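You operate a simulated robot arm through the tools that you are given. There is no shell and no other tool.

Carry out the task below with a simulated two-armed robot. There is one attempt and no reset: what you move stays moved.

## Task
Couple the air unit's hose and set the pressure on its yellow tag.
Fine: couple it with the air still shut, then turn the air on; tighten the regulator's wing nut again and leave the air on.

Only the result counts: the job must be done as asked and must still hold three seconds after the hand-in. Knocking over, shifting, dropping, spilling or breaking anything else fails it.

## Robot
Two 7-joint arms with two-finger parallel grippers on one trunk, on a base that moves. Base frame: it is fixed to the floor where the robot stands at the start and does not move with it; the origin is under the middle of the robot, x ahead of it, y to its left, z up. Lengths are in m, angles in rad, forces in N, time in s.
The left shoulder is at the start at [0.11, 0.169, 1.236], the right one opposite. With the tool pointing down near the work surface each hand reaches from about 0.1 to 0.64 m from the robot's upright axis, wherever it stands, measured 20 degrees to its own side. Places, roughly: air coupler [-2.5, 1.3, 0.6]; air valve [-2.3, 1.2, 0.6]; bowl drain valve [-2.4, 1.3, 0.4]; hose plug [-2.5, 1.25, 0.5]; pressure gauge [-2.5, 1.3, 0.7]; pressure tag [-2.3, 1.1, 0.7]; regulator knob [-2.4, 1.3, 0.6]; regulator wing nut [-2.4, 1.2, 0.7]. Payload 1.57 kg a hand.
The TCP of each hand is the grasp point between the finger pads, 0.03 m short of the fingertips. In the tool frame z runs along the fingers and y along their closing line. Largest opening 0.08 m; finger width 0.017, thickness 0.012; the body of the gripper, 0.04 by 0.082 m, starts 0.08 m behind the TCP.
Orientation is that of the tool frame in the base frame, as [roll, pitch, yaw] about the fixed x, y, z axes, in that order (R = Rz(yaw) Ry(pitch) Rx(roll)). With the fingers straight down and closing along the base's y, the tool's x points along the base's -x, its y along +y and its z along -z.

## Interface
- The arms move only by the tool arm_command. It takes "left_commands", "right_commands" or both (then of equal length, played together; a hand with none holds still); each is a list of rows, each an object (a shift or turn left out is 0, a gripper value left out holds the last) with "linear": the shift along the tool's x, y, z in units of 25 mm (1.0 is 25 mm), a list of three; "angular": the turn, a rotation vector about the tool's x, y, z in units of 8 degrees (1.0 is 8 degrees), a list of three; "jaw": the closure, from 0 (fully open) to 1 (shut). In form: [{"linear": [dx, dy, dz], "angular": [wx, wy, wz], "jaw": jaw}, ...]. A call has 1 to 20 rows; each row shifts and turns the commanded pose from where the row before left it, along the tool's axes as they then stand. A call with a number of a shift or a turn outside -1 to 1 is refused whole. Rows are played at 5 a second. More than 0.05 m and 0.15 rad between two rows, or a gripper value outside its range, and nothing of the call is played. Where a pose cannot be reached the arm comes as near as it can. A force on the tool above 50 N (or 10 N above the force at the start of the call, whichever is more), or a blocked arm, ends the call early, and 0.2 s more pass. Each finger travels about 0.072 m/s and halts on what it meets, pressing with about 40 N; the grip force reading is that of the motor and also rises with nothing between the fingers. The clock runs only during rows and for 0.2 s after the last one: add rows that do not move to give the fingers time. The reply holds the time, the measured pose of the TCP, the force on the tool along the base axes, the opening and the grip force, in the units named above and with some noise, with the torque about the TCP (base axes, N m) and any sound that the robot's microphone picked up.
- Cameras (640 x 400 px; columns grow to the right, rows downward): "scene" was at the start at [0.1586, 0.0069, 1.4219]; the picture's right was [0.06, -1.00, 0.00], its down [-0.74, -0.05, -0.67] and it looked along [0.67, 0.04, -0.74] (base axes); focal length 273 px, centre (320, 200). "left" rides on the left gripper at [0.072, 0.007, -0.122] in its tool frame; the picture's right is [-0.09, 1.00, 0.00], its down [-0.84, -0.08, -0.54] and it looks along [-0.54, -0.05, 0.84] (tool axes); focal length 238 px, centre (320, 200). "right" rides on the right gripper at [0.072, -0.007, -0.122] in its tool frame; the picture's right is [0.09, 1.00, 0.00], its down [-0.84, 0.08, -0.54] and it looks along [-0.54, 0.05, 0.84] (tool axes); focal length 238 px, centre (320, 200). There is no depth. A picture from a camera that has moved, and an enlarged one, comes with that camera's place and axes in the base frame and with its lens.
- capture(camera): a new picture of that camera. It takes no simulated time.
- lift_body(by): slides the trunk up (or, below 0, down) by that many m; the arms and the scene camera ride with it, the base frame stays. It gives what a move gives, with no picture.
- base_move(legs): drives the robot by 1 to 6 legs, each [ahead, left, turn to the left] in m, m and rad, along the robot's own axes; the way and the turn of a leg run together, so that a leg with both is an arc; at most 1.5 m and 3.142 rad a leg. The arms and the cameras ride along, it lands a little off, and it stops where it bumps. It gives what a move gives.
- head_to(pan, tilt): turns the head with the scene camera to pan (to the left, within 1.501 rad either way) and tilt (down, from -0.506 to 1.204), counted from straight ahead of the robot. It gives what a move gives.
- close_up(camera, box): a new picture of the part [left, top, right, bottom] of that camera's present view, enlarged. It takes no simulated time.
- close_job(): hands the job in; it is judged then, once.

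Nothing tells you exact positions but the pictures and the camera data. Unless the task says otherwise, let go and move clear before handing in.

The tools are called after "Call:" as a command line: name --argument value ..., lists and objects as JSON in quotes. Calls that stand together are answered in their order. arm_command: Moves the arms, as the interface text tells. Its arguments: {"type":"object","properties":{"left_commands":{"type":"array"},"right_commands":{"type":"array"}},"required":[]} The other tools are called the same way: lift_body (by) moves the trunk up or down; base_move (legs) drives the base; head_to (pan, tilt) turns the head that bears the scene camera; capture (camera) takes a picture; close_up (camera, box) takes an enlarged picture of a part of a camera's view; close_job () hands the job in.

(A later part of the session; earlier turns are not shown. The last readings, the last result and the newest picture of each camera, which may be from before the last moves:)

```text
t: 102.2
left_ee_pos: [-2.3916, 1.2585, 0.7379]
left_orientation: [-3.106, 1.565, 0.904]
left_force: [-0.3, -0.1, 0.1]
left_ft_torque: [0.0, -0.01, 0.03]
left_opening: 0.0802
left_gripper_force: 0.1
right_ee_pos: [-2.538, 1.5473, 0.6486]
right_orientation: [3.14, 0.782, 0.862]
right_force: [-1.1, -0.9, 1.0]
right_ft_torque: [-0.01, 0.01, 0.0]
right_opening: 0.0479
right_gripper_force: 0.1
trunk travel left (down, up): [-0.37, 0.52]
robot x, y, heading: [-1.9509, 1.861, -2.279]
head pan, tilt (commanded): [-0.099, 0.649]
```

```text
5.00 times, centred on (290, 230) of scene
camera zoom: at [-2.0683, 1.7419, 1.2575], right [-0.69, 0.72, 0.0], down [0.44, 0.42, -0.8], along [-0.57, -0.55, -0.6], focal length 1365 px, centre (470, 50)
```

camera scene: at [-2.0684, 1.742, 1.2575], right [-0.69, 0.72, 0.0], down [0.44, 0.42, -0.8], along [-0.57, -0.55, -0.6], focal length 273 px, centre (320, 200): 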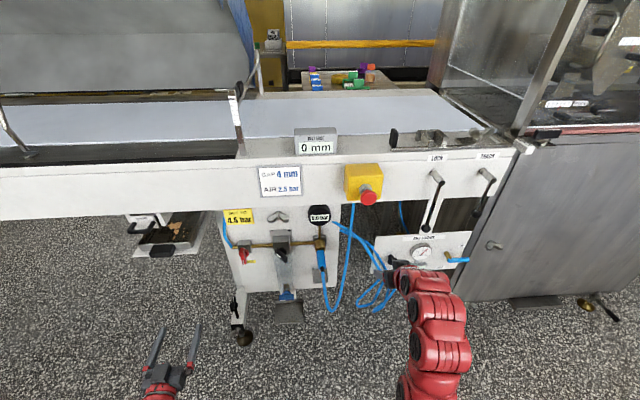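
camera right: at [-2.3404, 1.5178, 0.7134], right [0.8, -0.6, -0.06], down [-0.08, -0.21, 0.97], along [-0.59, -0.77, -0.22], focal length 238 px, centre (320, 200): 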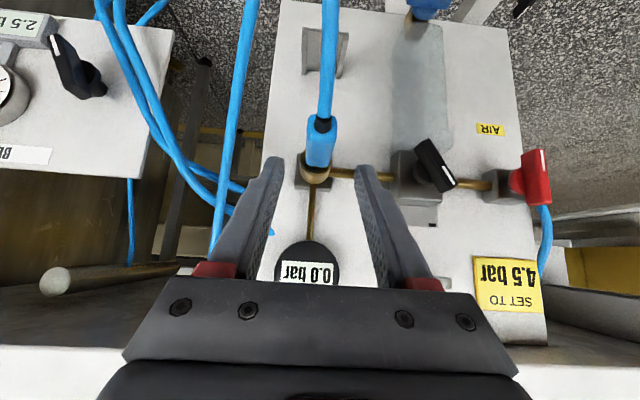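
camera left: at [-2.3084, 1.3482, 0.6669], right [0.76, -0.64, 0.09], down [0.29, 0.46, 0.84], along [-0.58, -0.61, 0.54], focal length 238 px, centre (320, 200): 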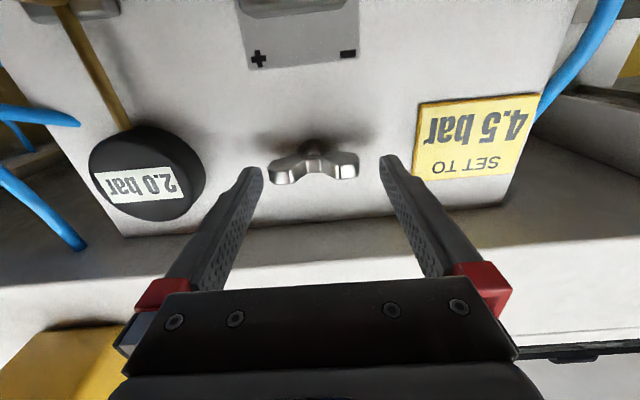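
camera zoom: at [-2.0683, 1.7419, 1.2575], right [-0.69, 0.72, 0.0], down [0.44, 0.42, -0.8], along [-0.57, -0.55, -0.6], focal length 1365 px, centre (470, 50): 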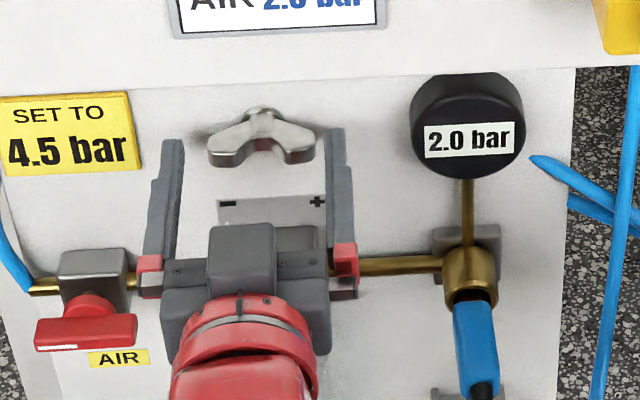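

I shift 3 mm right and 2 mm down to centre exactly, then close on the wing ends.

Call:
arm_command --left_commands '[{"linear": [0.08, -0.12, 0]}, {}, {"jaw": 1}, {}, {}, {}]'

Call:
capture --camera "left"

Call:
close_up --camera "scene" --box '[240, 190, 340, 270]'

```text
t: 103.6
left_ee_pos: [-2.3943, 1.2623, 0.7363]
left_orientation: [-3.115, 1.568, 0.892]
left_force: [-0.1, -1.6, 1.1]
left_ft_torque: [-0.08, 0.08, -0.59]
left_opening: 0.064
left_gripper_force: 45.6
right_ee_pos: [-2.5391, 1.5469, 0.6494]
right_orientation: [3.14, 0.783, 0.862]
right_force: [-0.6, 0.0, 0.7]
right_ft_torque: [0.0, -0.01, 0.02]
right_opening: 0.0479
right_gripper_force: 0.0
trunk travel left (down, up): [-0.37, 0.52]
robot x, y, heading: [-1.9515, 1.8584, -2.273]
head pan, tilt (commanded): [-0.099, 0.649]
```

```text
taken
camera left: at [-2.3105, 1.3514, 0.6647], right [0.76, -0.64, 0.09], down [0.29, 0.46, 0.84], along [-0.58, -0.61, 0.54], focal length 238 px, centre (320, 200)
```

left: 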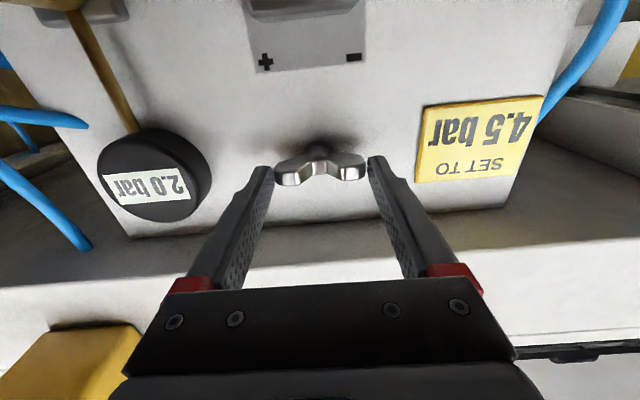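

```text
5.00 times, centred on (290, 230) of scene
camera zoom: at [-2.0683, 1.7418, 1.2575], right [-0.69, 0.72, 0.0], down [0.44, 0.42, -0.8], along [-0.57, -0.55, -0.6], focal length 1365 px, centre (470, 50)
```

zoom: 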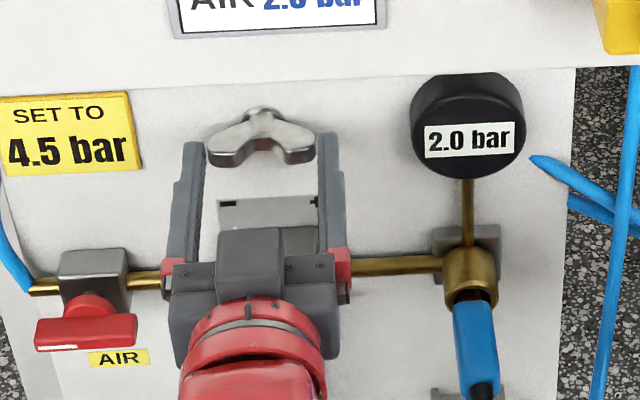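

The wing ends are gripped at 64 mm. I turn counter-clockwise to loosen, in small steps.

Call:
arm_command --left_commands '[{"angular": [0, 0, -0.8]}, {"angular": [0, 0, -0.8]}, {}]'

Call:
close_up --camera "left" --box '[240, 110, 400, 230]'

Call:
close_up --camera "scene" --box '[240, 190, 340, 270]'

```text
t: 104.4
left_ee_pos: [-2.3943, 1.2617, 0.7361]
left_orientation: [-1.591, 1.345, 2.418]
left_force: [3.7, -5.1, -3.0]
left_ft_torque: [0.35, -0.33, -0.26]
left_opening: 0.0637
left_gripper_force: 45.2
right_ee_pos: [-2.5379, 1.5471, 0.6494]
right_orientation: [3.138, 0.779, 0.863]
right_force: [-0.1, 0.6, 0.2]
right_ft_torque: [0.0, -0.03, -0.02]
right_opening: 0.048
right_gripper_force: 0.0
trunk travel left (down, up): [-0.37, 0.52]
robot x, y, heading: [-1.9541, 1.8591, -2.276]
head pan, tilt (commanded): [-0.099, 0.649]
```

```text
3.33 times, centred on (320, 170) of left
camera zoom: at [-2.3229, 1.3619, 0.6651], right [0.76, -0.64, -0.13], down [0.43, 0.34, 0.84], along [-0.49, -0.69, 0.53], focal length 794 px, centre (320, 300)
```

zoom: 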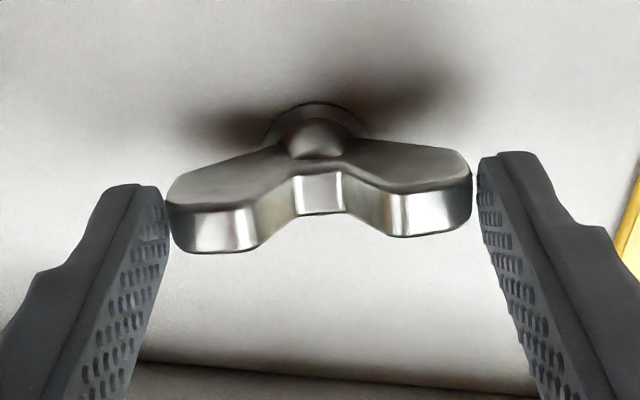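

```text
5.00 times, centred on (290, 230) of scene
camera zoom: at [-2.0681, 1.7409, 1.2573], right [-0.69, 0.72, 0.0], down [0.43, 0.42, -0.8], along [-0.57, -0.55, -0.6], focal length 1365 px, centre (470, 50)
```

zoom: 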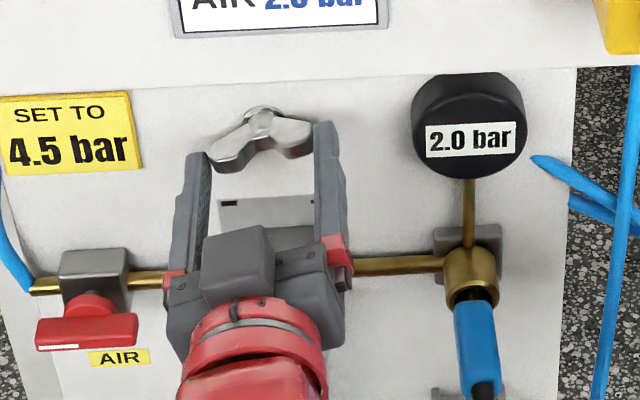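

The wing nut turns with the hand. I continue counter-clockwise.

Call:
arm_command --left_commands '[{"angular": [0, 0, -0.95]}, {"angular": [0, 0, -0.95]}, {"angular": [0, 0, -0.95]}, {"angular": [0, 0, -0.95]}, {"angular": [0, 0, -0.95]}, {}]'

Call:
close_up --camera "left" --box '[240, 110, 400, 230]'

Call:
close_up --camera "scene" --box '[240, 190, 340, 270]'

```text
t: 105.8
left_ee_pos: [-2.3939, 1.2614, 0.7354]
left_orientation: [-1.577, 0.681, 2.436]
left_force: [13.8, -10.7, -7.0]
left_ft_torque: [-0.06, 0.03, -0.04]
left_opening: 0.0639
left_gripper_force: 44.9
right_ee_pos: [-2.5373, 1.5452, 0.6475]
right_orientation: [-3.141, 0.782, 0.865]
right_force: [0.4, -0.5, -0.6]
right_ft_torque: [0.0, 0.01, -0.04]
right_opening: 0.0479
right_gripper_force: 0.1
trunk travel left (down, up): [-0.37, 0.52]
robot x, y, heading: [-1.9565, 1.8612, -2.273]
head pan, tilt (commanded): [-0.099, 0.649]
```

```text
3.33 times, centred on (320, 170) of left
camera zoom: at [-2.3548, 1.3889, 0.686], right [0.54, -0.45, -0.72], down [0.81, 0.02, 0.59], along [-0.25, -0.89, 0.37], focal length 794 px, centre (320, 300)
```

zoom: 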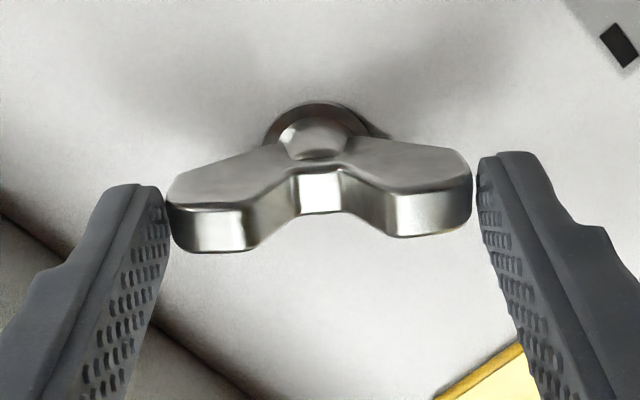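

```text
5.00 times, centred on (290, 230) of scene
camera zoom: at [-2.0672, 1.74, 1.2572], right [-0.69, 0.72, 0.0], down [0.43, 0.42, -0.8], along [-0.57, -0.55, -0.61], focal length 1365 px, centre (470, 50)
```

zoom: 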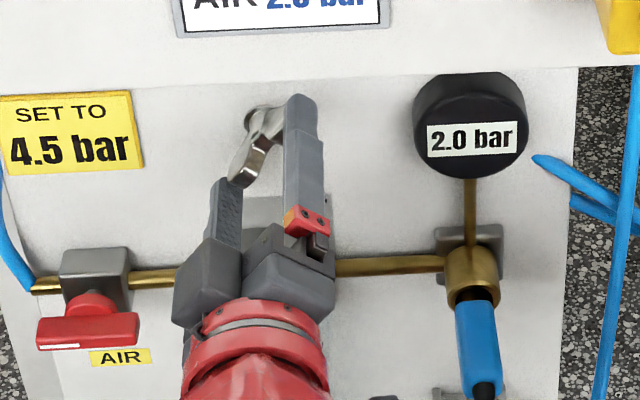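

Over 50° turned with little torque. I relieve the side load slightly and continue to about 97°.

Call:
arm_command --left_commands '[{"linear": [-0.025, 0.046, 0], "angular": [0, 0, -0.95]}, {"angular": [0, 0, -0.95]}, {"angular": [0, 0, -0.95]}, {"angular": [0, 0, -0.95]}, {"angular": [0, 0, -0.95]}, {"angular": [0, 0, -0.95]}, {}]'

Call:
close_up --camera "left" --box '[240, 110, 400, 230]'

Call:
close_up --camera "scene" --box '[240, 190, 340, 270]'

```text
t: 107.4
left_ee_pos: [-2.3965, 1.2631, 0.7346]
left_orientation: [-1.576, -0.115, 2.437]
left_force: [5.0, -2.0, -5.6]
left_ft_torque: [-1.1, -0.53, 0.14]
left_opening: 0.0643
left_gripper_force: 45.6
right_ee_pos: [-2.5372, 1.5474, 0.6488]
right_orientation: [3.141, 0.779, 0.861]
right_force: [0.3, -0.8, -0.3]
right_ft_torque: [0.02, 0.0, -0.01]
right_opening: 0.0479
right_gripper_force: 0.0
trunk travel left (down, up): [-0.37, 0.52]
robot x, y, heading: [-1.9602, 1.8596, -2.276]
head pan, tilt (commanded): [-0.099, 0.649]
```

```text
3.33 times, centred on (320, 170) of left
camera zoom: at [-2.3719, 1.4036, 0.7377], right [-0.01, 0.02, -1.0], down [0.99, -0.13, -0.01], along [-0.13, -0.99, -0.02], focal length 794 px, centre (320, 300)
```

zoom: 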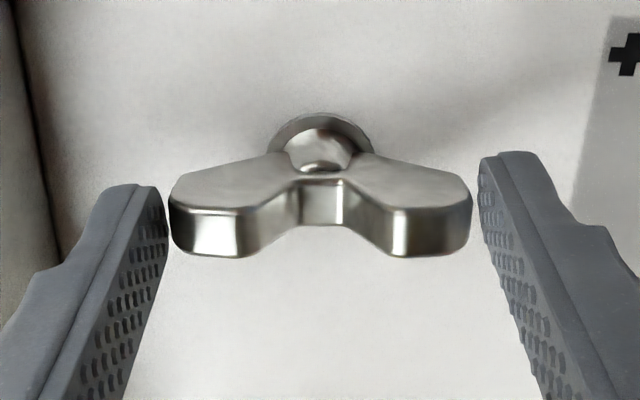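

```text
5.00 times, centred on (290, 230) of scene
camera zoom: at [-2.0684, 1.7416, 1.2574], right [-0.69, 0.72, 0.0], down [0.44, 0.42, -0.8], along [-0.57, -0.55, -0.6], focal length 1365 px, centre (470, 50)
```

zoom: 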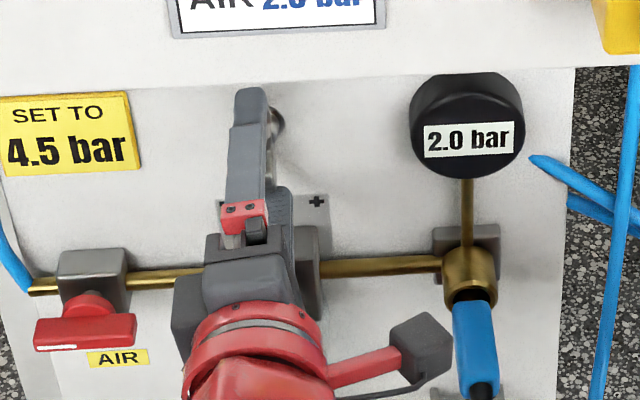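

The nut reached its loose stop at about 90° (1.1 Nm reaction). I release it, back off, roll the hand to −45° to match the knob's bar, and move down in front of the knob.

Call:
arm_command --left_commands '[{"jaw": 0}, {}, {"linear": [0, 0, -0.9]}, {"linear": [0, 0, -0.9]}, {"linear": [0, 0, -0.9]}, {"linear": [0, 0, -0.9]}, {}]'

Call:
close_up --camera "scene" --box '[240, 190, 340, 270]'

Call:
arm_command --left_commands '[{"angular": [0, 0, 0.92]}, {"angular": [0, 0, 0.92]}, {"angular": [0, 0, 0.92]}, {"angular": [0, 0, 0.92]}, {"angular": [0, 0, 0.92]}, {"angular": [0, 0, 0.92]}, {"angular": [0, 0, 0.92]}, {"linear": [0.806, 0.806, 0], "jaw": 0.4}, {"linear": [0.806, 0.806, 0]}, {"linear": [0.806, 0.806, 0]}, {"linear": [0.806, 0.806, 0]}, {}]'

Call:
capture --camera "left"

Call:
close_up --camera "scene" --box '[240, 190, 340, 290]'

```text
t: 109.0
left_ee_pos: [-2.3364, 1.3311, 0.7355]
left_orientation: [-1.573, -0.11, 2.438]
left_force: [0.0, 0.3, 0.6]
left_ft_torque: [0.01, 0.03, -0.01]
left_opening: 0.0802
left_gripper_force: 0.2
right_ee_pos: [-2.5392, 1.5469, 0.6492]
right_orientation: [3.14, 0.781, 0.861]
right_force: [0.3, -0.4, -0.5]
right_ft_torque: [-0.04, 0.01, -0.02]
right_opening: 0.0479
right_gripper_force: 0.0
trunk travel left (down, up): [-0.37, 0.52]
robot x, y, heading: [-1.9494, 1.8607, -2.27]
head pan, tilt (commanded): [-0.099, 0.649]
```

```text
5.00 times, centred on (290, 230) of scene
camera zoom: at [-2.0684, 1.7418, 1.2574], right [-0.69, 0.72, 0.0], down [0.44, 0.42, -0.8], along [-0.57, -0.55, -0.6], focal length 1365 px, centre (470, 50)
```

zoom: 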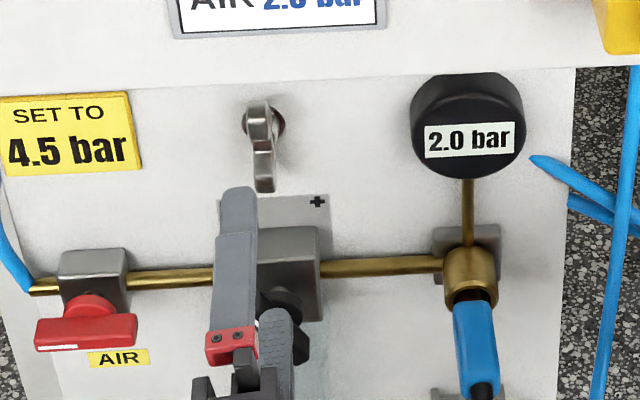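

```text
t: 111.6
left_ee_pos: [-2.3355, 1.3309, 0.6217]
left_orientation: [-1.575, 0.786, 2.433]
left_force: [0.4, 0.4, 0.3]
left_ft_torque: [-0.02, 0.02, 0.01]
left_opening: 0.048
left_gripper_force: 0.1
right_ee_pos: [-2.5378, 1.5483, 0.6489]
right_orientation: [3.14, 0.782, 0.863]
right_force: [0.3, 0.2, 0.0]
right_ft_torque: [-0.01, 0.02, -0.03]
right_opening: 0.0479
right_gripper_force: 0.1
trunk travel left (down, up): [-0.37, 0.52]
robot x, y, heading: [-1.9536, 1.8604, -2.276]
head pan, tilt (commanded): [-0.099, 0.649]
```

```text
taken
camera left: at [-2.2916, 1.4546, 0.5674], right [0.59, -0.5, -0.64], down [0.76, 0.06, 0.65], along [-0.28, -0.87, 0.41], focal length 238 px, centre (320, 200)
```

left: 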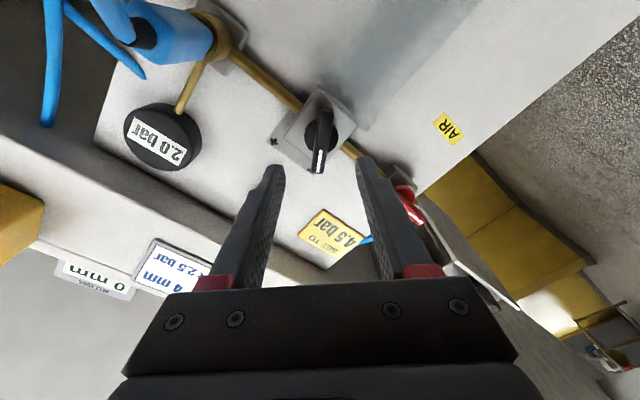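

```text
4.00 times, centred on (290, 240) of scene
camera zoom: at [-2.0683, 1.7419, 1.2575], right [-0.69, 0.72, 0.0], down [0.44, 0.42, -0.8], along [-0.57, -0.55, -0.6], focal length 1092 px, centre (440, 40)
```

zoom: 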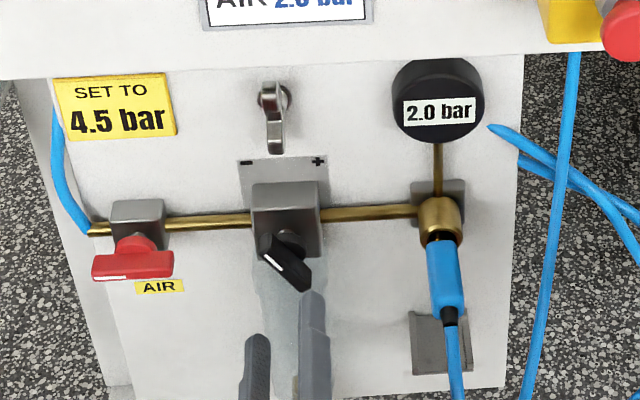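

The wing nut is now vertical (loose) and the knob's bar lines up with the jaws at this roll. I zoom for the exact alignment.

Call:
close_up --camera "left" --box '[260, 70, 380, 190]'

```text
3.33 times, centred on (320, 130) of left
camera zoom: at [-2.2916, 1.4546, 0.5674], right [0.59, -0.5, -0.64], down [0.76, 0.06, 0.65], along [-0.28, -0.87, 0.41], focal length 794 px, centre (320, 433)
```

zoom: 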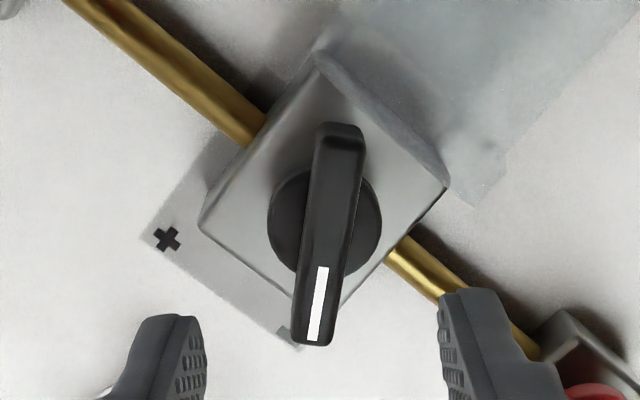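

The knob's pointer is about 33° left of vertical, so I roll 12° more, lower 2 mm, and advance to grip the bar.

Call:
arm_command --left_commands '[{"angular": [0, 0, 0.75]}, {"angular": [0, 0, 0.75]}, {"linear": [0.067, 0.044, 0]}, {"linear": [0, 0, 0.85]}, {"linear": [0, 0, 0.85]}, {}]'

Call:
capture --camera "left"

Call:
close_up --camera "scene" --box '[240, 190, 340, 290]'

```text
t: 113.0
left_ee_pos: [-2.3644, 1.2994, 0.6191]
left_orientation: [-1.58, 0.996, 2.431]
left_force: [0.6, 0.2, -0.5]
left_ft_torque: [-0.01, -0.02, 0.02]
left_opening: 0.0483
left_gripper_force: 0.1
right_ee_pos: [-2.5393, 1.5471, 0.6477]
right_orientation: [3.141, 0.781, 0.863]
right_force: [0.8, 0.0, -0.4]
right_ft_torque: [-0.05, -0.03, -0.02]
right_opening: 0.0478
right_gripper_force: 0.0
trunk travel left (down, up): [-0.37, 0.52]
robot x, y, heading: [-1.9558, 1.8625, -2.274]
head pan, tilt (commanded): [-0.099, 0.649]
```

```text
taken
camera left: at [-2.3106, 1.4144, 0.5563], right [0.68, -0.57, -0.46], down [0.65, 0.16, 0.75], along [-0.35, -0.8, 0.48], focal length 238 px, centre (320, 200)
```

left: 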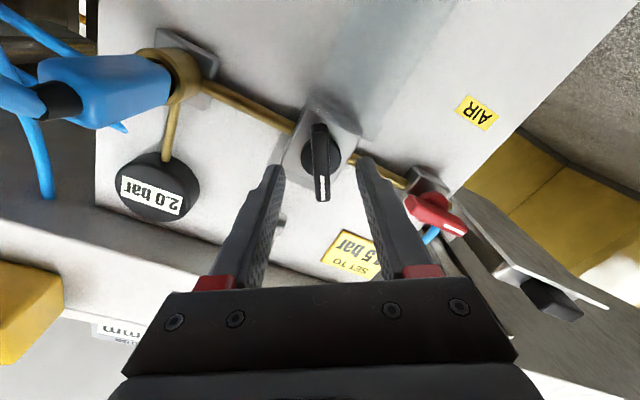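

```text
4.00 times, centred on (290, 240) of scene
camera zoom: at [-2.0683, 1.7419, 1.2575], right [-0.69, 0.72, 0.0], down [0.44, 0.42, -0.8], along [-0.57, -0.55, -0.6], focal length 1092 px, centre (440, 40)
```

zoom: 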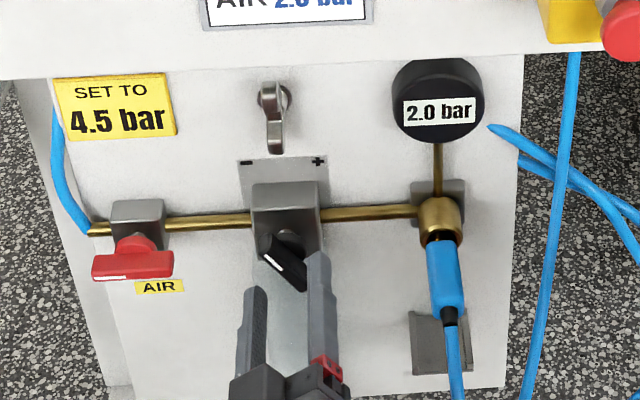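

Aligned. I advance 22 mm and close on the knob.

Call:
arm_command --left_commands '[{"linear": [0, 0, 0.45]}, {"linear": [0, 0, 0.43]}, {}, {"jaw": 1}, {}, {}, {}]'

Call:
close_up --camera "left" --box '[240, 90, 400, 230]'

Call:
close_up --camera "scene" --box '[240, 190, 340, 290]'

```text
t: 114.6
left_ee_pos: [-2.3783, 1.283, 0.6187]
left_orientation: [-1.578, 0.997, 2.429]
left_force: [0.3, 1.5, -2.0]
left_ft_torque: [0.07, -0.07, -0.15]
left_opening: 0.0304
left_gripper_force: 39.3
right_ee_pos: [-2.5384, 1.5476, 0.6493]
right_orientation: [3.141, 0.781, 0.863]
right_force: [-0.9, -0.4, 0.2]
right_ft_torque: [0.02, 0.01, 0.02]
right_opening: 0.0483
right_gripper_force: 0.2
trunk travel left (down, up): [-0.37, 0.52]
robot x, y, heading: [-1.9511, 1.8631, -2.276]
head pan, tilt (commanded): [-0.099, 0.649]
```

```text
2.86 times, centred on (320, 160) of left
camera zoom: at [-2.3243, 1.3976, 0.5558], right [0.68, -0.57, -0.46], down [0.65, 0.16, 0.75], along [-0.35, -0.8, 0.48], focal length 681 px, centre (320, 314)
```

zoom: 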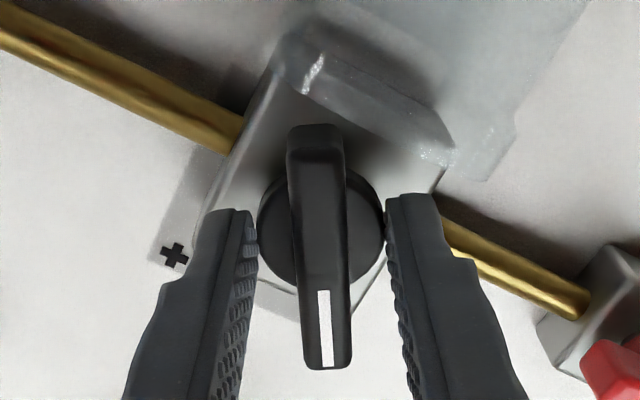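

```text
4.00 times, centred on (290, 240) of scene
camera zoom: at [-2.0685, 1.7419, 1.2574], right [-0.69, 0.72, 0.0], down [0.44, 0.42, -0.8], along [-0.57, -0.55, -0.6], focal length 1092 px, centre (440, 40)
```

zoom: 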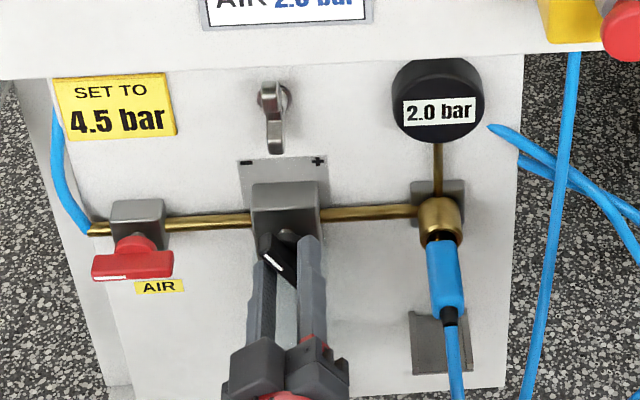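

It caught the hub again (30 mm). I open, back off 8 mm and close on the bar.

Call:
arm_command --left_commands '[{"jaw": 0.4}, {}, {"linear": [0, 0, -0.34]}, {}, {"jaw": 1}, {}, {}, {}, {}]'

Call:
close_up --camera "left" --box '[240, 90, 400, 230]'

Call:
close_up --camera "scene" --box '[240, 190, 340, 290]'

```text
t: 116.6
left_ee_pos: [-2.3708, 1.2892, 0.6198]
left_orientation: [-1.576, 0.995, 2.432]
left_force: [2.9, -1.5, -0.6]
left_ft_torque: [-0.21, 0.2, -0.16]
left_opening: 0.0119
left_gripper_force: 29.5
right_ee_pos: [-2.5387, 1.5472, 0.6491]
right_orientation: [3.139, 0.781, 0.862]
right_force: [-0.3, 0.3, 0.7]
right_ft_torque: [0.02, -0.01, 0.03]
right_opening: 0.0481
right_gripper_force: 0.0
trunk travel left (down, up): [-0.37, 0.52]
robot x, y, heading: [-1.957, 1.8599, -2.272]
head pan, tilt (commanded): [-0.099, 0.649]
```

```text
2.86 times, centred on (320, 160) of left
camera zoom: at [-2.3183, 1.4039, 0.5562], right [0.68, -0.57, -0.46], down [0.65, 0.16, 0.75], along [-0.35, -0.8, 0.48], focal length 681 px, centre (320, 314)
```

zoom: 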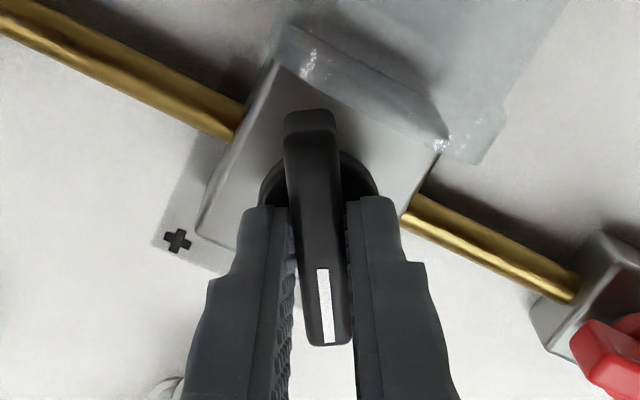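

```text
4.00 times, centred on (290, 240) of scene
camera zoom: at [-2.0681, 1.7417, 1.2574], right [-0.69, 0.72, 0.0], down [0.44, 0.42, -0.8], along [-0.57, -0.55, -0.6], focal length 1092 px, centre (440, 40)
```

zoom: 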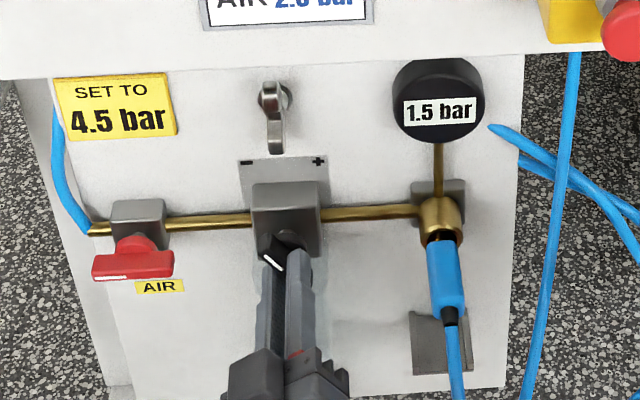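

The knob bar is gripped; the gauge shifted to 1.5 bar, so the knob is free. I turn clockwise (toward +) in small steps and watch the gauge.

Call:
arm_command --left_commands '[{"angular": [0, 0, 0.9]}, {"angular": [0, 0, 0.9]}, {}, {}]'

Call:
close_up --camera "scene" --box '[240, 190, 340, 290]'

```text
t: 117.6
left_ee_pos: [-2.3708, 1.2894, 0.6189]
left_orientation: [-1.585, 1.248, 2.425]
left_force: [3.6, -5.9, -0.4]
left_ft_torque: [-0.16, 0.15, -0.16]
left_opening: 0.012
left_gripper_force: 29.1
right_ee_pos: [-2.5381, 1.547, 0.6481]
right_orientation: [3.141, 0.781, 0.864]
right_force: [0.2, 0.7, 0.1]
right_ft_torque: [0.02, 0.01, 0.01]
right_opening: 0.0481
right_gripper_force: 0.0
trunk travel left (down, up): [-0.37, 0.52]
robot x, y, heading: [-1.9519, 1.8602, -2.278]
head pan, tilt (commanded): [-0.099, 0.649]
```

```text
4.00 times, centred on (290, 240) of scene
camera zoom: at [-2.0681, 1.7412, 1.2574], right [-0.69, 0.72, 0.0], down [0.43, 0.42, -0.8], along [-0.57, -0.55, -0.6], focal length 1092 px, centre (440, 40)
```

zoom: 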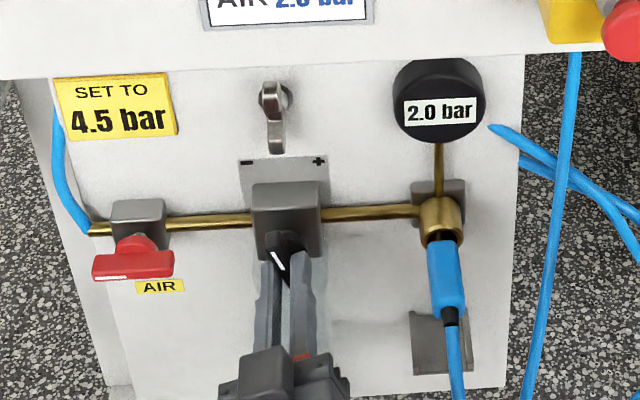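

I wait a moment for the pressure to settle and read the gauge.

Call:
arm_command --left_commands '[{}, {}, {}, {}, {}]'

Call:
close_up --camera "scene" --box '[240, 190, 340, 290]'

```text
t: 118.8
left_ee_pos: [-2.3715, 1.2883, 0.6193]
left_orientation: [-1.583, 1.247, 2.426]
left_force: [3.9, -8.4, -0.9]
left_ft_torque: [-0.02, 0.01, -0.18]
left_opening: 0.0122
left_gripper_force: 29.7
right_ee_pos: [-2.538, 1.5476, 0.6484]
right_orientation: [3.14, 0.78, 0.864]
right_force: [-0.1, -0.6, -0.4]
right_ft_torque: [0.0, 0.02, -0.01]
right_opening: 0.048
right_gripper_force: 0.2
trunk travel left (down, up): [-0.37, 0.52]
robot x, y, heading: [-1.9572, 1.8611, -2.273]
head pan, tilt (commanded): [-0.099, 0.649]
```

```text
4.00 times, centred on (290, 240) of scene
camera zoom: at [-2.068, 1.7411, 1.2574], right [-0.69, 0.72, 0.0], down [0.43, 0.42, -0.8], along [-0.57, -0.55, -0.6], focal length 1092 px, centre (440, 40)
```

zoom: 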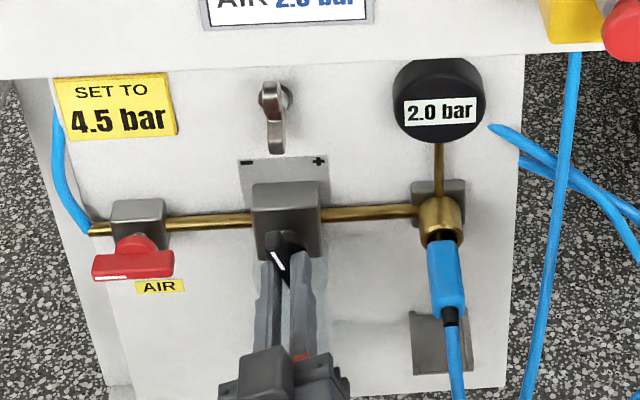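

Steady at 2.0 bar. I keep turning clockwise about 22° more and read again.

Call:
arm_command --left_commands '[{"angular": [0, 0, 0.9]}, {"angular": [0, 0, 0.9]}, {"angular": [0, 0, 0.9]}, {}, {}, {}, {}]'

Call:
close_up --camera "scene" --box '[240, 190, 340, 290]'

```text
t: 120.4
left_ee_pos: [-2.3712, 1.2877, 0.6201]
left_orientation: [1.672, 1.518, -0.607]
left_force: [11.1, -11.2, -5.6]
left_ft_torque: [0.32, -0.3, 0.05]
left_opening: 0.012
left_gripper_force: 29.3
right_ee_pos: [-2.5385, 1.5468, 0.6489]
right_orientation: [-3.142, 0.781, 0.863]
right_force: [0.5, -0.4, -0.4]
right_ft_torque: [0.03, 0.02, -0.04]
right_opening: 0.0478
right_gripper_force: 0.0
trunk travel left (down, up): [-0.37, 0.52]
robot x, y, heading: [-1.957, 1.8626, -2.275]
head pan, tilt (commanded): [-0.099, 0.649]
```

```text
4.00 times, centred on (290, 240) of scene
camera zoom: at [-2.0676, 1.7403, 1.2573], right [-0.69, 0.72, 0.0], down [0.43, 0.42, -0.8], along [-0.57, -0.55, -0.61], focal length 1092 px, centre (440, 40)
```

zoom: 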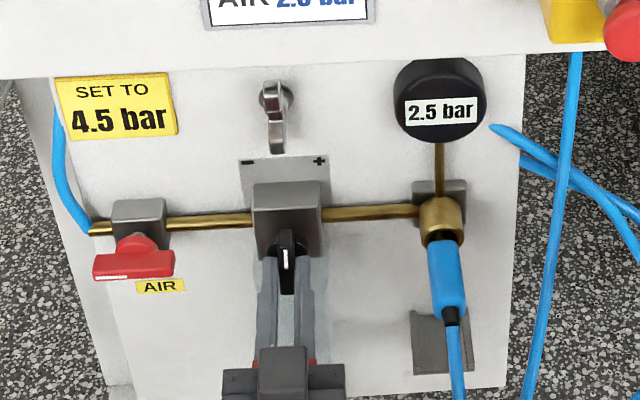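

2.5 bar with the pointer near vertical: roughly 0.5 bar per 20°. I relieve the side load and turn another ~22°.

Call:
arm_command --left_commands '[{"linear": [0.015, 0.05, 0], "angular": [0, 0, 0.9]}, {"angular": [0, 0, 0.9]}, {"angular": [0, 0, 0.9]}, {}, {}, {}, {}]'

Call:
close_up --camera "scene" --box '[240, 190, 340, 290]'

```text
t: 122.0
left_ee_pos: [-2.3706, 1.2888, 0.62]
left_orientation: [1.58, 1.138, -0.696]
left_force: [2.6, -5.4, -0.8]
left_ft_torque: [0.04, -0.01, -0.24]
left_opening: 0.0119
left_gripper_force: 29.3
right_ee_pos: [-2.5393, 1.5479, 0.6486]
right_orientation: [3.141, 0.78, 0.863]
right_force: [0.1, -0.2, -0.2]
right_ft_torque: [-0.02, 0.02, 0.03]
right_opening: 0.048
right_gripper_force: 0.2
trunk travel left (down, up): [-0.37, 0.52]
robot x, y, heading: [-1.9512, 1.8622, -2.274]
head pan, tilt (commanded): [-0.099, 0.649]
```

```text
4.00 times, centred on (290, 240) of scene
camera zoom: at [-2.0682, 1.7414, 1.2574], right [-0.69, 0.72, 0.0], down [0.44, 0.42, -0.8], along [-0.57, -0.55, -0.6], focal length 1092 px, centre (440, 40)
```

zoom: 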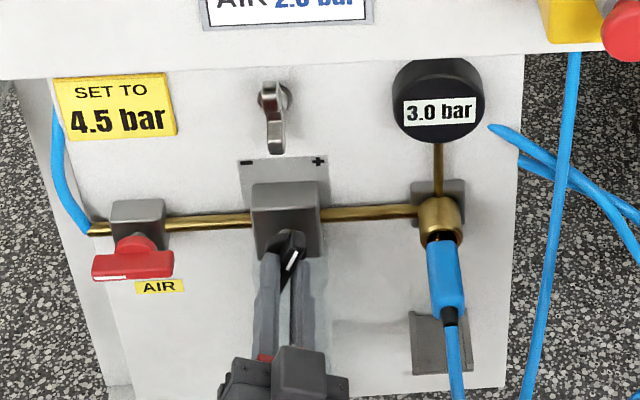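

3.0 bar at about 25°. I turn another 36°.

Call:
arm_command --left_commands '[{"angular": [0, 0, 0.9]}, {"angular": [0, 0, 0.9]}, {"angular": [0, 0, 0.9]}, {"angular": [0, 0, 0.9]}, {"angular": [0, 0, 0.9]}, {}, {}, {}, {}]'

Call:
close_up --camera "scene" --box '[240, 190, 340, 290]'

```text
t: 124.0
left_ee_pos: [-2.3713, 1.2885, 0.6197]
left_orientation: [1.574, 0.511, -0.702]
left_force: [3.8, -9.4, 7.0]
left_ft_torque: [0.24, -0.2, 0.45]
left_opening: 0.012
left_gripper_force: 29.4
right_ee_pos: [-2.5379, 1.5463, 0.6492]
right_orientation: [3.139, 0.782, 0.866]
right_force: [-0.4, 0.5, 0.9]
right_ft_torque: [0.02, -0.01, -0.01]
right_opening: 0.0481
right_gripper_force: 0.0
trunk travel left (down, up): [-0.37, 0.52]
robot x, y, heading: [-1.9527, 1.8651, -2.275]
head pan, tilt (commanded): [-0.099, 0.649]
```

```text
4.00 times, centred on (290, 240) of scene
camera zoom: at [-2.0675, 1.7416, 1.2575], right [-0.69, 0.72, 0.0], down [0.43, 0.42, -0.8], along [-0.57, -0.55, -0.6], focal length 1092 px, centre (440, 40)
```

zoom: 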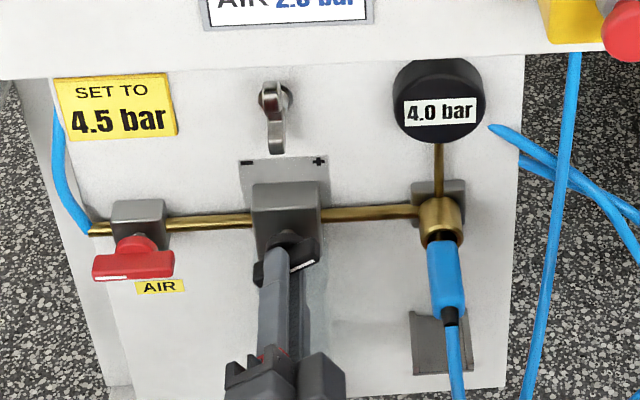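

4.0 bar at about 61°. Now smaller steps to find where 4.5 begins and ends.

Call:
arm_command --left_commands '[{"angular": [0, 0, 0.5]}, {}, {}, {}, {}]'

Call:
close_up --camera "scene" --box '[320, 195, 360, 235]'

Call:
arm_command --left_commands '[{"angular": [0, 0, 0.5]}, {}, {}, {}, {}]'

Call:
close_up --camera "scene" --box '[300, 195, 340, 235]'

```text
t: 125.2
left_ee_pos: [-2.3706, 1.2894, 0.62]
left_orientation: [1.576, 0.443, -0.702]
left_force: [3.0, -10.1, 8.2]
left_ft_torque: [0.01, -0.01, 0.07]
left_opening: 0.0123
left_gripper_force: 29.0
right_ee_pos: [-2.5374, 1.5471, 0.65]
right_orientation: [3.138, 0.782, 0.863]
right_force: [0.3, 0.2, 0.0]
right_ft_torque: [0.02, -0.03, -0.01]
right_opening: 0.048
right_gripper_force: 0.0
trunk travel left (down, up): [-0.37, 0.52]
robot x, y, heading: [-1.9515, 1.8603, -2.278]
head pan, tilt (commanded): [-0.099, 0.649]
```

```text
10.00 times, centred on (340, 215) of scene
camera zoom: at [-2.0675, 1.7418, 1.2575], right [-0.69, 0.72, 0.0], down [0.43, 0.42, -0.8], along [-0.57, -0.55, -0.6], focal length 2730 px, centre (120, 50)
```

zoom: 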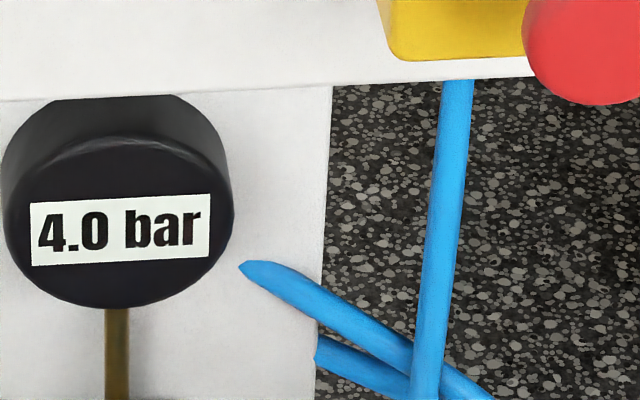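

```text
t: 126.4
left_ee_pos: [-2.3704, 1.2875, 0.6198]
left_orientation: [1.575, 0.371, -0.7]
left_force: [4.6, -5.7, 5.0]
left_ft_torque: [-0.03, 0.01, 0.08]
left_opening: 0.0118
left_gripper_force: 29.2
right_ee_pos: [-2.5367, 1.5469, 0.6491]
right_orientation: [3.139, 0.781, 0.861]
right_force: [0.9, -1.3, 0.0]
right_ft_torque: [-0.01, -0.02, 0.0]
right_opening: 0.0482
right_gripper_force: 0.1
trunk travel left (down, up): [-0.37, 0.52]
robot x, y, heading: [-1.9548, 1.8614, -2.273]
head pan, tilt (commanded): [-0.099, 0.649]
```

```text
10.00 times, centred on (320, 215) of scene
camera zoom: at [-2.0675, 1.7419, 1.2575], right [-0.69, 0.72, 0.0], down [0.43, 0.42, -0.8], along [-0.57, -0.55, -0.6], focal length 2730 px, centre (320, 50)
```

zoom: 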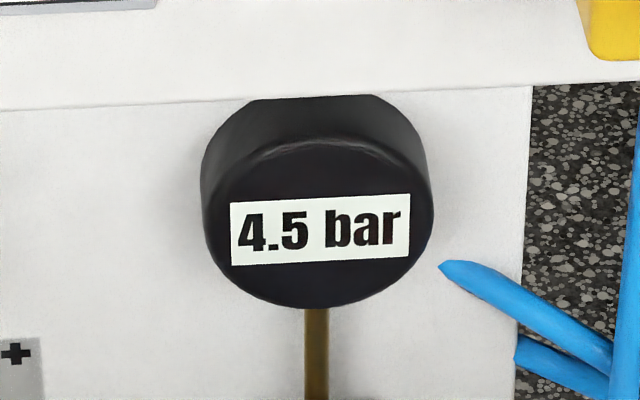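

4.5 begins around 67°. I find the upper edge too, so that I can settle in the middle.

Call:
arm_command --left_commands '[{"angular": [0, 0, 0.75]}, {"angular": [0, 0, 0.75]}, {}, {}, {}, {}]'

Call:
close_up --camera "scene" --box '[300, 195, 340, 235]'

Call:
arm_command --left_commands '[{"angular": [0, 0, 0.4]}, {}, {}, {}, {}]'

Call:
close_up --camera "scene" --box '[300, 195, 340, 235]'

```text
t: 127.8
left_ee_pos: [-2.3706, 1.2886, 0.6193]
left_orientation: [1.575, 0.162, -0.703]
left_force: [4.6, -12.5, 8.5]
left_ft_torque: [-0.05, 0.08, 0.95]
left_opening: 0.0119
left_gripper_force: 29.4
right_ee_pos: [-2.5369, 1.5465, 0.6489]
right_orientation: [3.14, 0.782, 0.863]
right_force: [-1.0, 0.5, -0.1]
right_ft_torque: [0.01, 0.0, 0.0]
right_opening: 0.0481
right_gripper_force: 0.0
trunk travel left (down, up): [-0.37, 0.52]
robot x, y, heading: [-1.9503, 1.8626, -2.273]
head pan, tilt (commanded): [-0.099, 0.649]
```

```text
10.00 times, centred on (320, 215) of scene
camera zoom: at [-2.0674, 1.7416, 1.2575], right [-0.69, 0.72, 0.0], down [0.43, 0.42, -0.8], along [-0.57, -0.55, -0.6], focal length 2730 px, centre (320, 50)
```

zoom: 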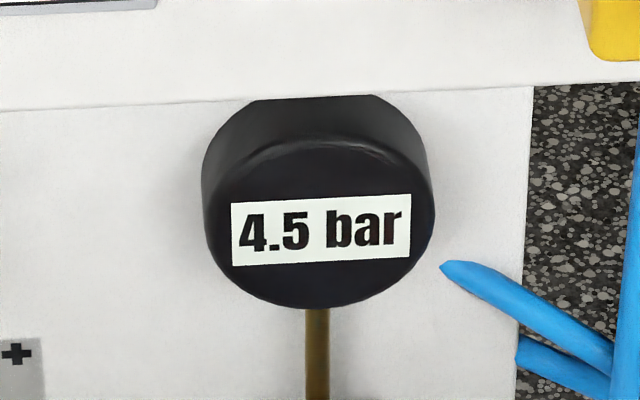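

```text
t: 129.0
left_ee_pos: [-2.3705, 1.2878, 0.6203]
left_orientation: [1.575, 0.107, -0.703]
left_force: [2.7, -9.5, 8.9]
left_ft_torque: [-0.26, 0.18, 0.03]
left_opening: 0.0118
left_gripper_force: 29.0
right_ee_pos: [-2.5375, 1.5471, 0.6491]
right_orientation: [3.139, 0.781, 0.863]
right_force: [-0.6, -0.7, -0.8]
right_ft_torque: [-0.01, -0.02, -0.01]
right_opening: 0.0477
right_gripper_force: 0.0
trunk travel left (down, up): [-0.37, 0.52]
robot x, y, heading: [-1.953, 1.8643, -2.272]
head pan, tilt (commanded): [-0.099, 0.649]
```

```text
10.00 times, centred on (320, 215) of scene
camera zoom: at [-2.0674, 1.7419, 1.2576], right [-0.69, 0.72, 0.0], down [0.43, 0.42, -0.8], along [-0.57, -0.55, -0.6], focal length 2730 px, centre (320, 50)
```

zoom: 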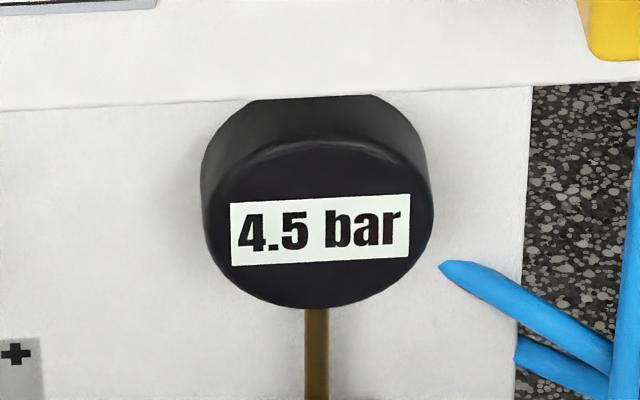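

Still 4.5 at 84°. A bit further to find the change to 5.0.

Call:
arm_command --left_commands '[{"angular": [0, 0, 0.4]}, {}, {}, {}, {}]'

Call:
close_up --camera "scene" --box '[300, 195, 340, 235]'

```text
t: 130.2
left_ee_pos: [-2.3696, 1.2886, 0.6208]
left_orientation: [1.576, 0.051, -0.705]
left_force: [1.4, -8.6, 8.9]
left_ft_torque: [-0.28, 0.24, -0.21]
left_opening: 0.0122
left_gripper_force: 29.7
right_ee_pos: [-2.5378, 1.5465, 0.6491]
right_orientation: [3.139, 0.781, 0.86]
right_force: [0.6, 0.0, -0.1]
right_ft_torque: [0.01, -0.01, 0.02]
right_opening: 0.048
right_gripper_force: 0.1
trunk travel left (down, up): [-0.37, 0.52]
robot x, y, heading: [-1.9571, 1.8604, -2.274]
head pan, tilt (commanded): [-0.099, 0.649]
```

```text
10.00 times, centred on (320, 215) of scene
camera zoom: at [-2.0675, 1.742, 1.2576], right [-0.69, 0.72, 0.0], down [0.43, 0.42, -0.8], along [-0.57, -0.55, -0.6], focal length 2730 px, centre (320, 50)
```

zoom: 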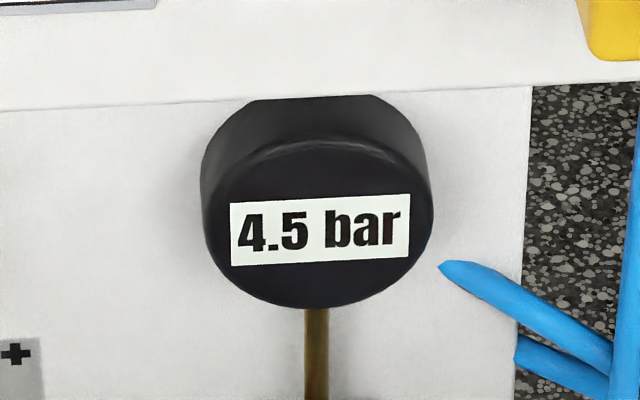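

Still 4.5 at 87°. One more small step.

Call:
arm_command --left_commands '[{"angular": [0, 0, 0.4]}, {}, {}, {}, {}]'

Call:
close_up --camera "scene" --box '[300, 195, 340, 235]'

Call:
close_up --camera "left" --box '[240, 90, 400, 230]'

```text
t: 131.4
left_ee_pos: [-2.3708, 1.287, 0.6202]
left_orientation: [1.575, -0.006, -0.705]
left_force: [0.5, -7.0, 9.3]
left_ft_torque: [-0.25, 0.19, -0.17]
left_opening: 0.0118
left_gripper_force: 29.4
right_ee_pos: [-2.5378, 1.5474, 0.6498]
right_orientation: [3.141, 0.781, 0.861]
right_force: [-0.9, 0.6, 0.3]
right_ft_torque: [-0.02, 0.02, 0.01]
right_opening: 0.048
right_gripper_force: 0.1
trunk travel left (down, up): [-0.37, 0.52]
robot x, y, heading: [-1.9546, 1.8618, -2.273]
head pan, tilt (commanded): [-0.099, 0.649]
```

```text
10.00 times, centred on (320, 215) of scene
camera zoom: at [-2.0675, 1.7422, 1.2576], right [-0.69, 0.72, 0.0], down [0.43, 0.42, -0.8], along [-0.57, -0.55, -0.6], focal length 2730 px, centre (320, 50)
```

zoom: 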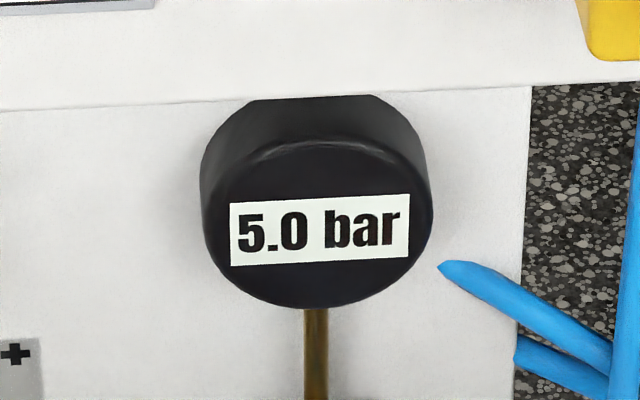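

```text
2.86 times, centred on (320, 160) of left
camera zoom: at [-2.2373, 1.3351, 0.6277], right [-0.08, 0.06, 1.0], down [-0.29, 0.95, -0.08], along [-0.96, -0.29, -0.06], focal length 681 px, centre (320, 314)
```

zoom: 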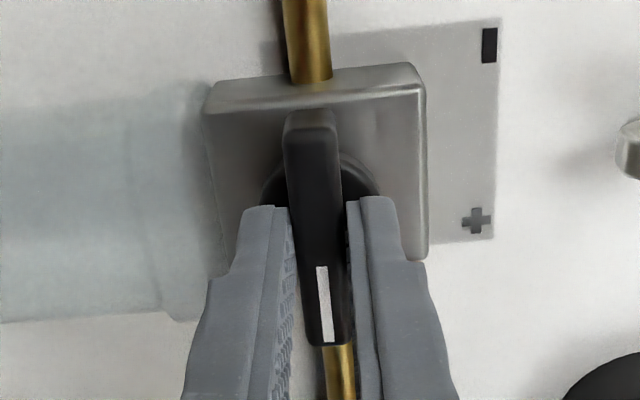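

5.0 appears at about 90°, so the 4.5 window spans about 67–89°. I turn back to the middle, about 77.7°, and let it settle.

Call:
arm_command --left_commands '[{"angular": [0, 0, -0.8]}, {"angular": [0, 0, -0.77]}, {}, {}, {}, {}, {}, {}, {}, {}, {}, {}]'

Call:
close_up --camera "scene" --box '[300, 195, 340, 235]'

Call:
close_up --camera "left" --box '[240, 90, 400, 230]'

```text
t: 134.0
left_ee_pos: [-2.3707, 1.2891, 0.6191]
left_orientation: [1.575, 0.215, -0.705]
left_force: [-8.5, -19.1, 14.2]
left_ft_torque: [-0.19, 0.22, 0.2]
left_opening: 0.0121
left_gripper_force: 29.0
right_ee_pos: [-2.5377, 1.5473, 0.649]
right_orientation: [3.14, 0.782, 0.862]
right_force: [0.5, -0.3, 0.5]
right_ft_torque: [0.03, 0.0, 0.01]
right_opening: 0.0483
right_gripper_force: 0.0
trunk travel left (down, up): [-0.37, 0.52]
robot x, y, heading: [-1.9566, 1.8638, -2.275]
head pan, tilt (commanded): [-0.099, 0.649]
```

```text
10.00 times, centred on (320, 215) of scene
camera zoom: at [-2.068, 1.7416, 1.2575], right [-0.69, 0.72, 0.0], down [0.43, 0.42, -0.8], along [-0.57, -0.55, -0.6], focal length 2730 px, centre (320, 50)
```

zoom: 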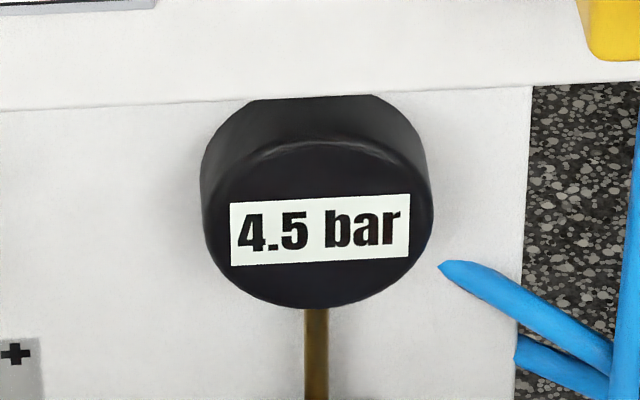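

```text
2.86 times, centred on (320, 160) of left
camera zoom: at [-2.2374, 1.3354, 0.6118], right [0.09, -0.08, 0.99], down [-0.29, 0.95, 0.1], along [-0.95, -0.29, 0.06], focal length 681 px, centre (320, 314)
```

zoom: 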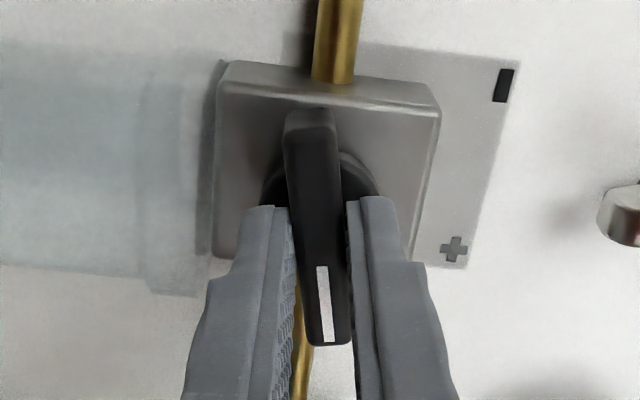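

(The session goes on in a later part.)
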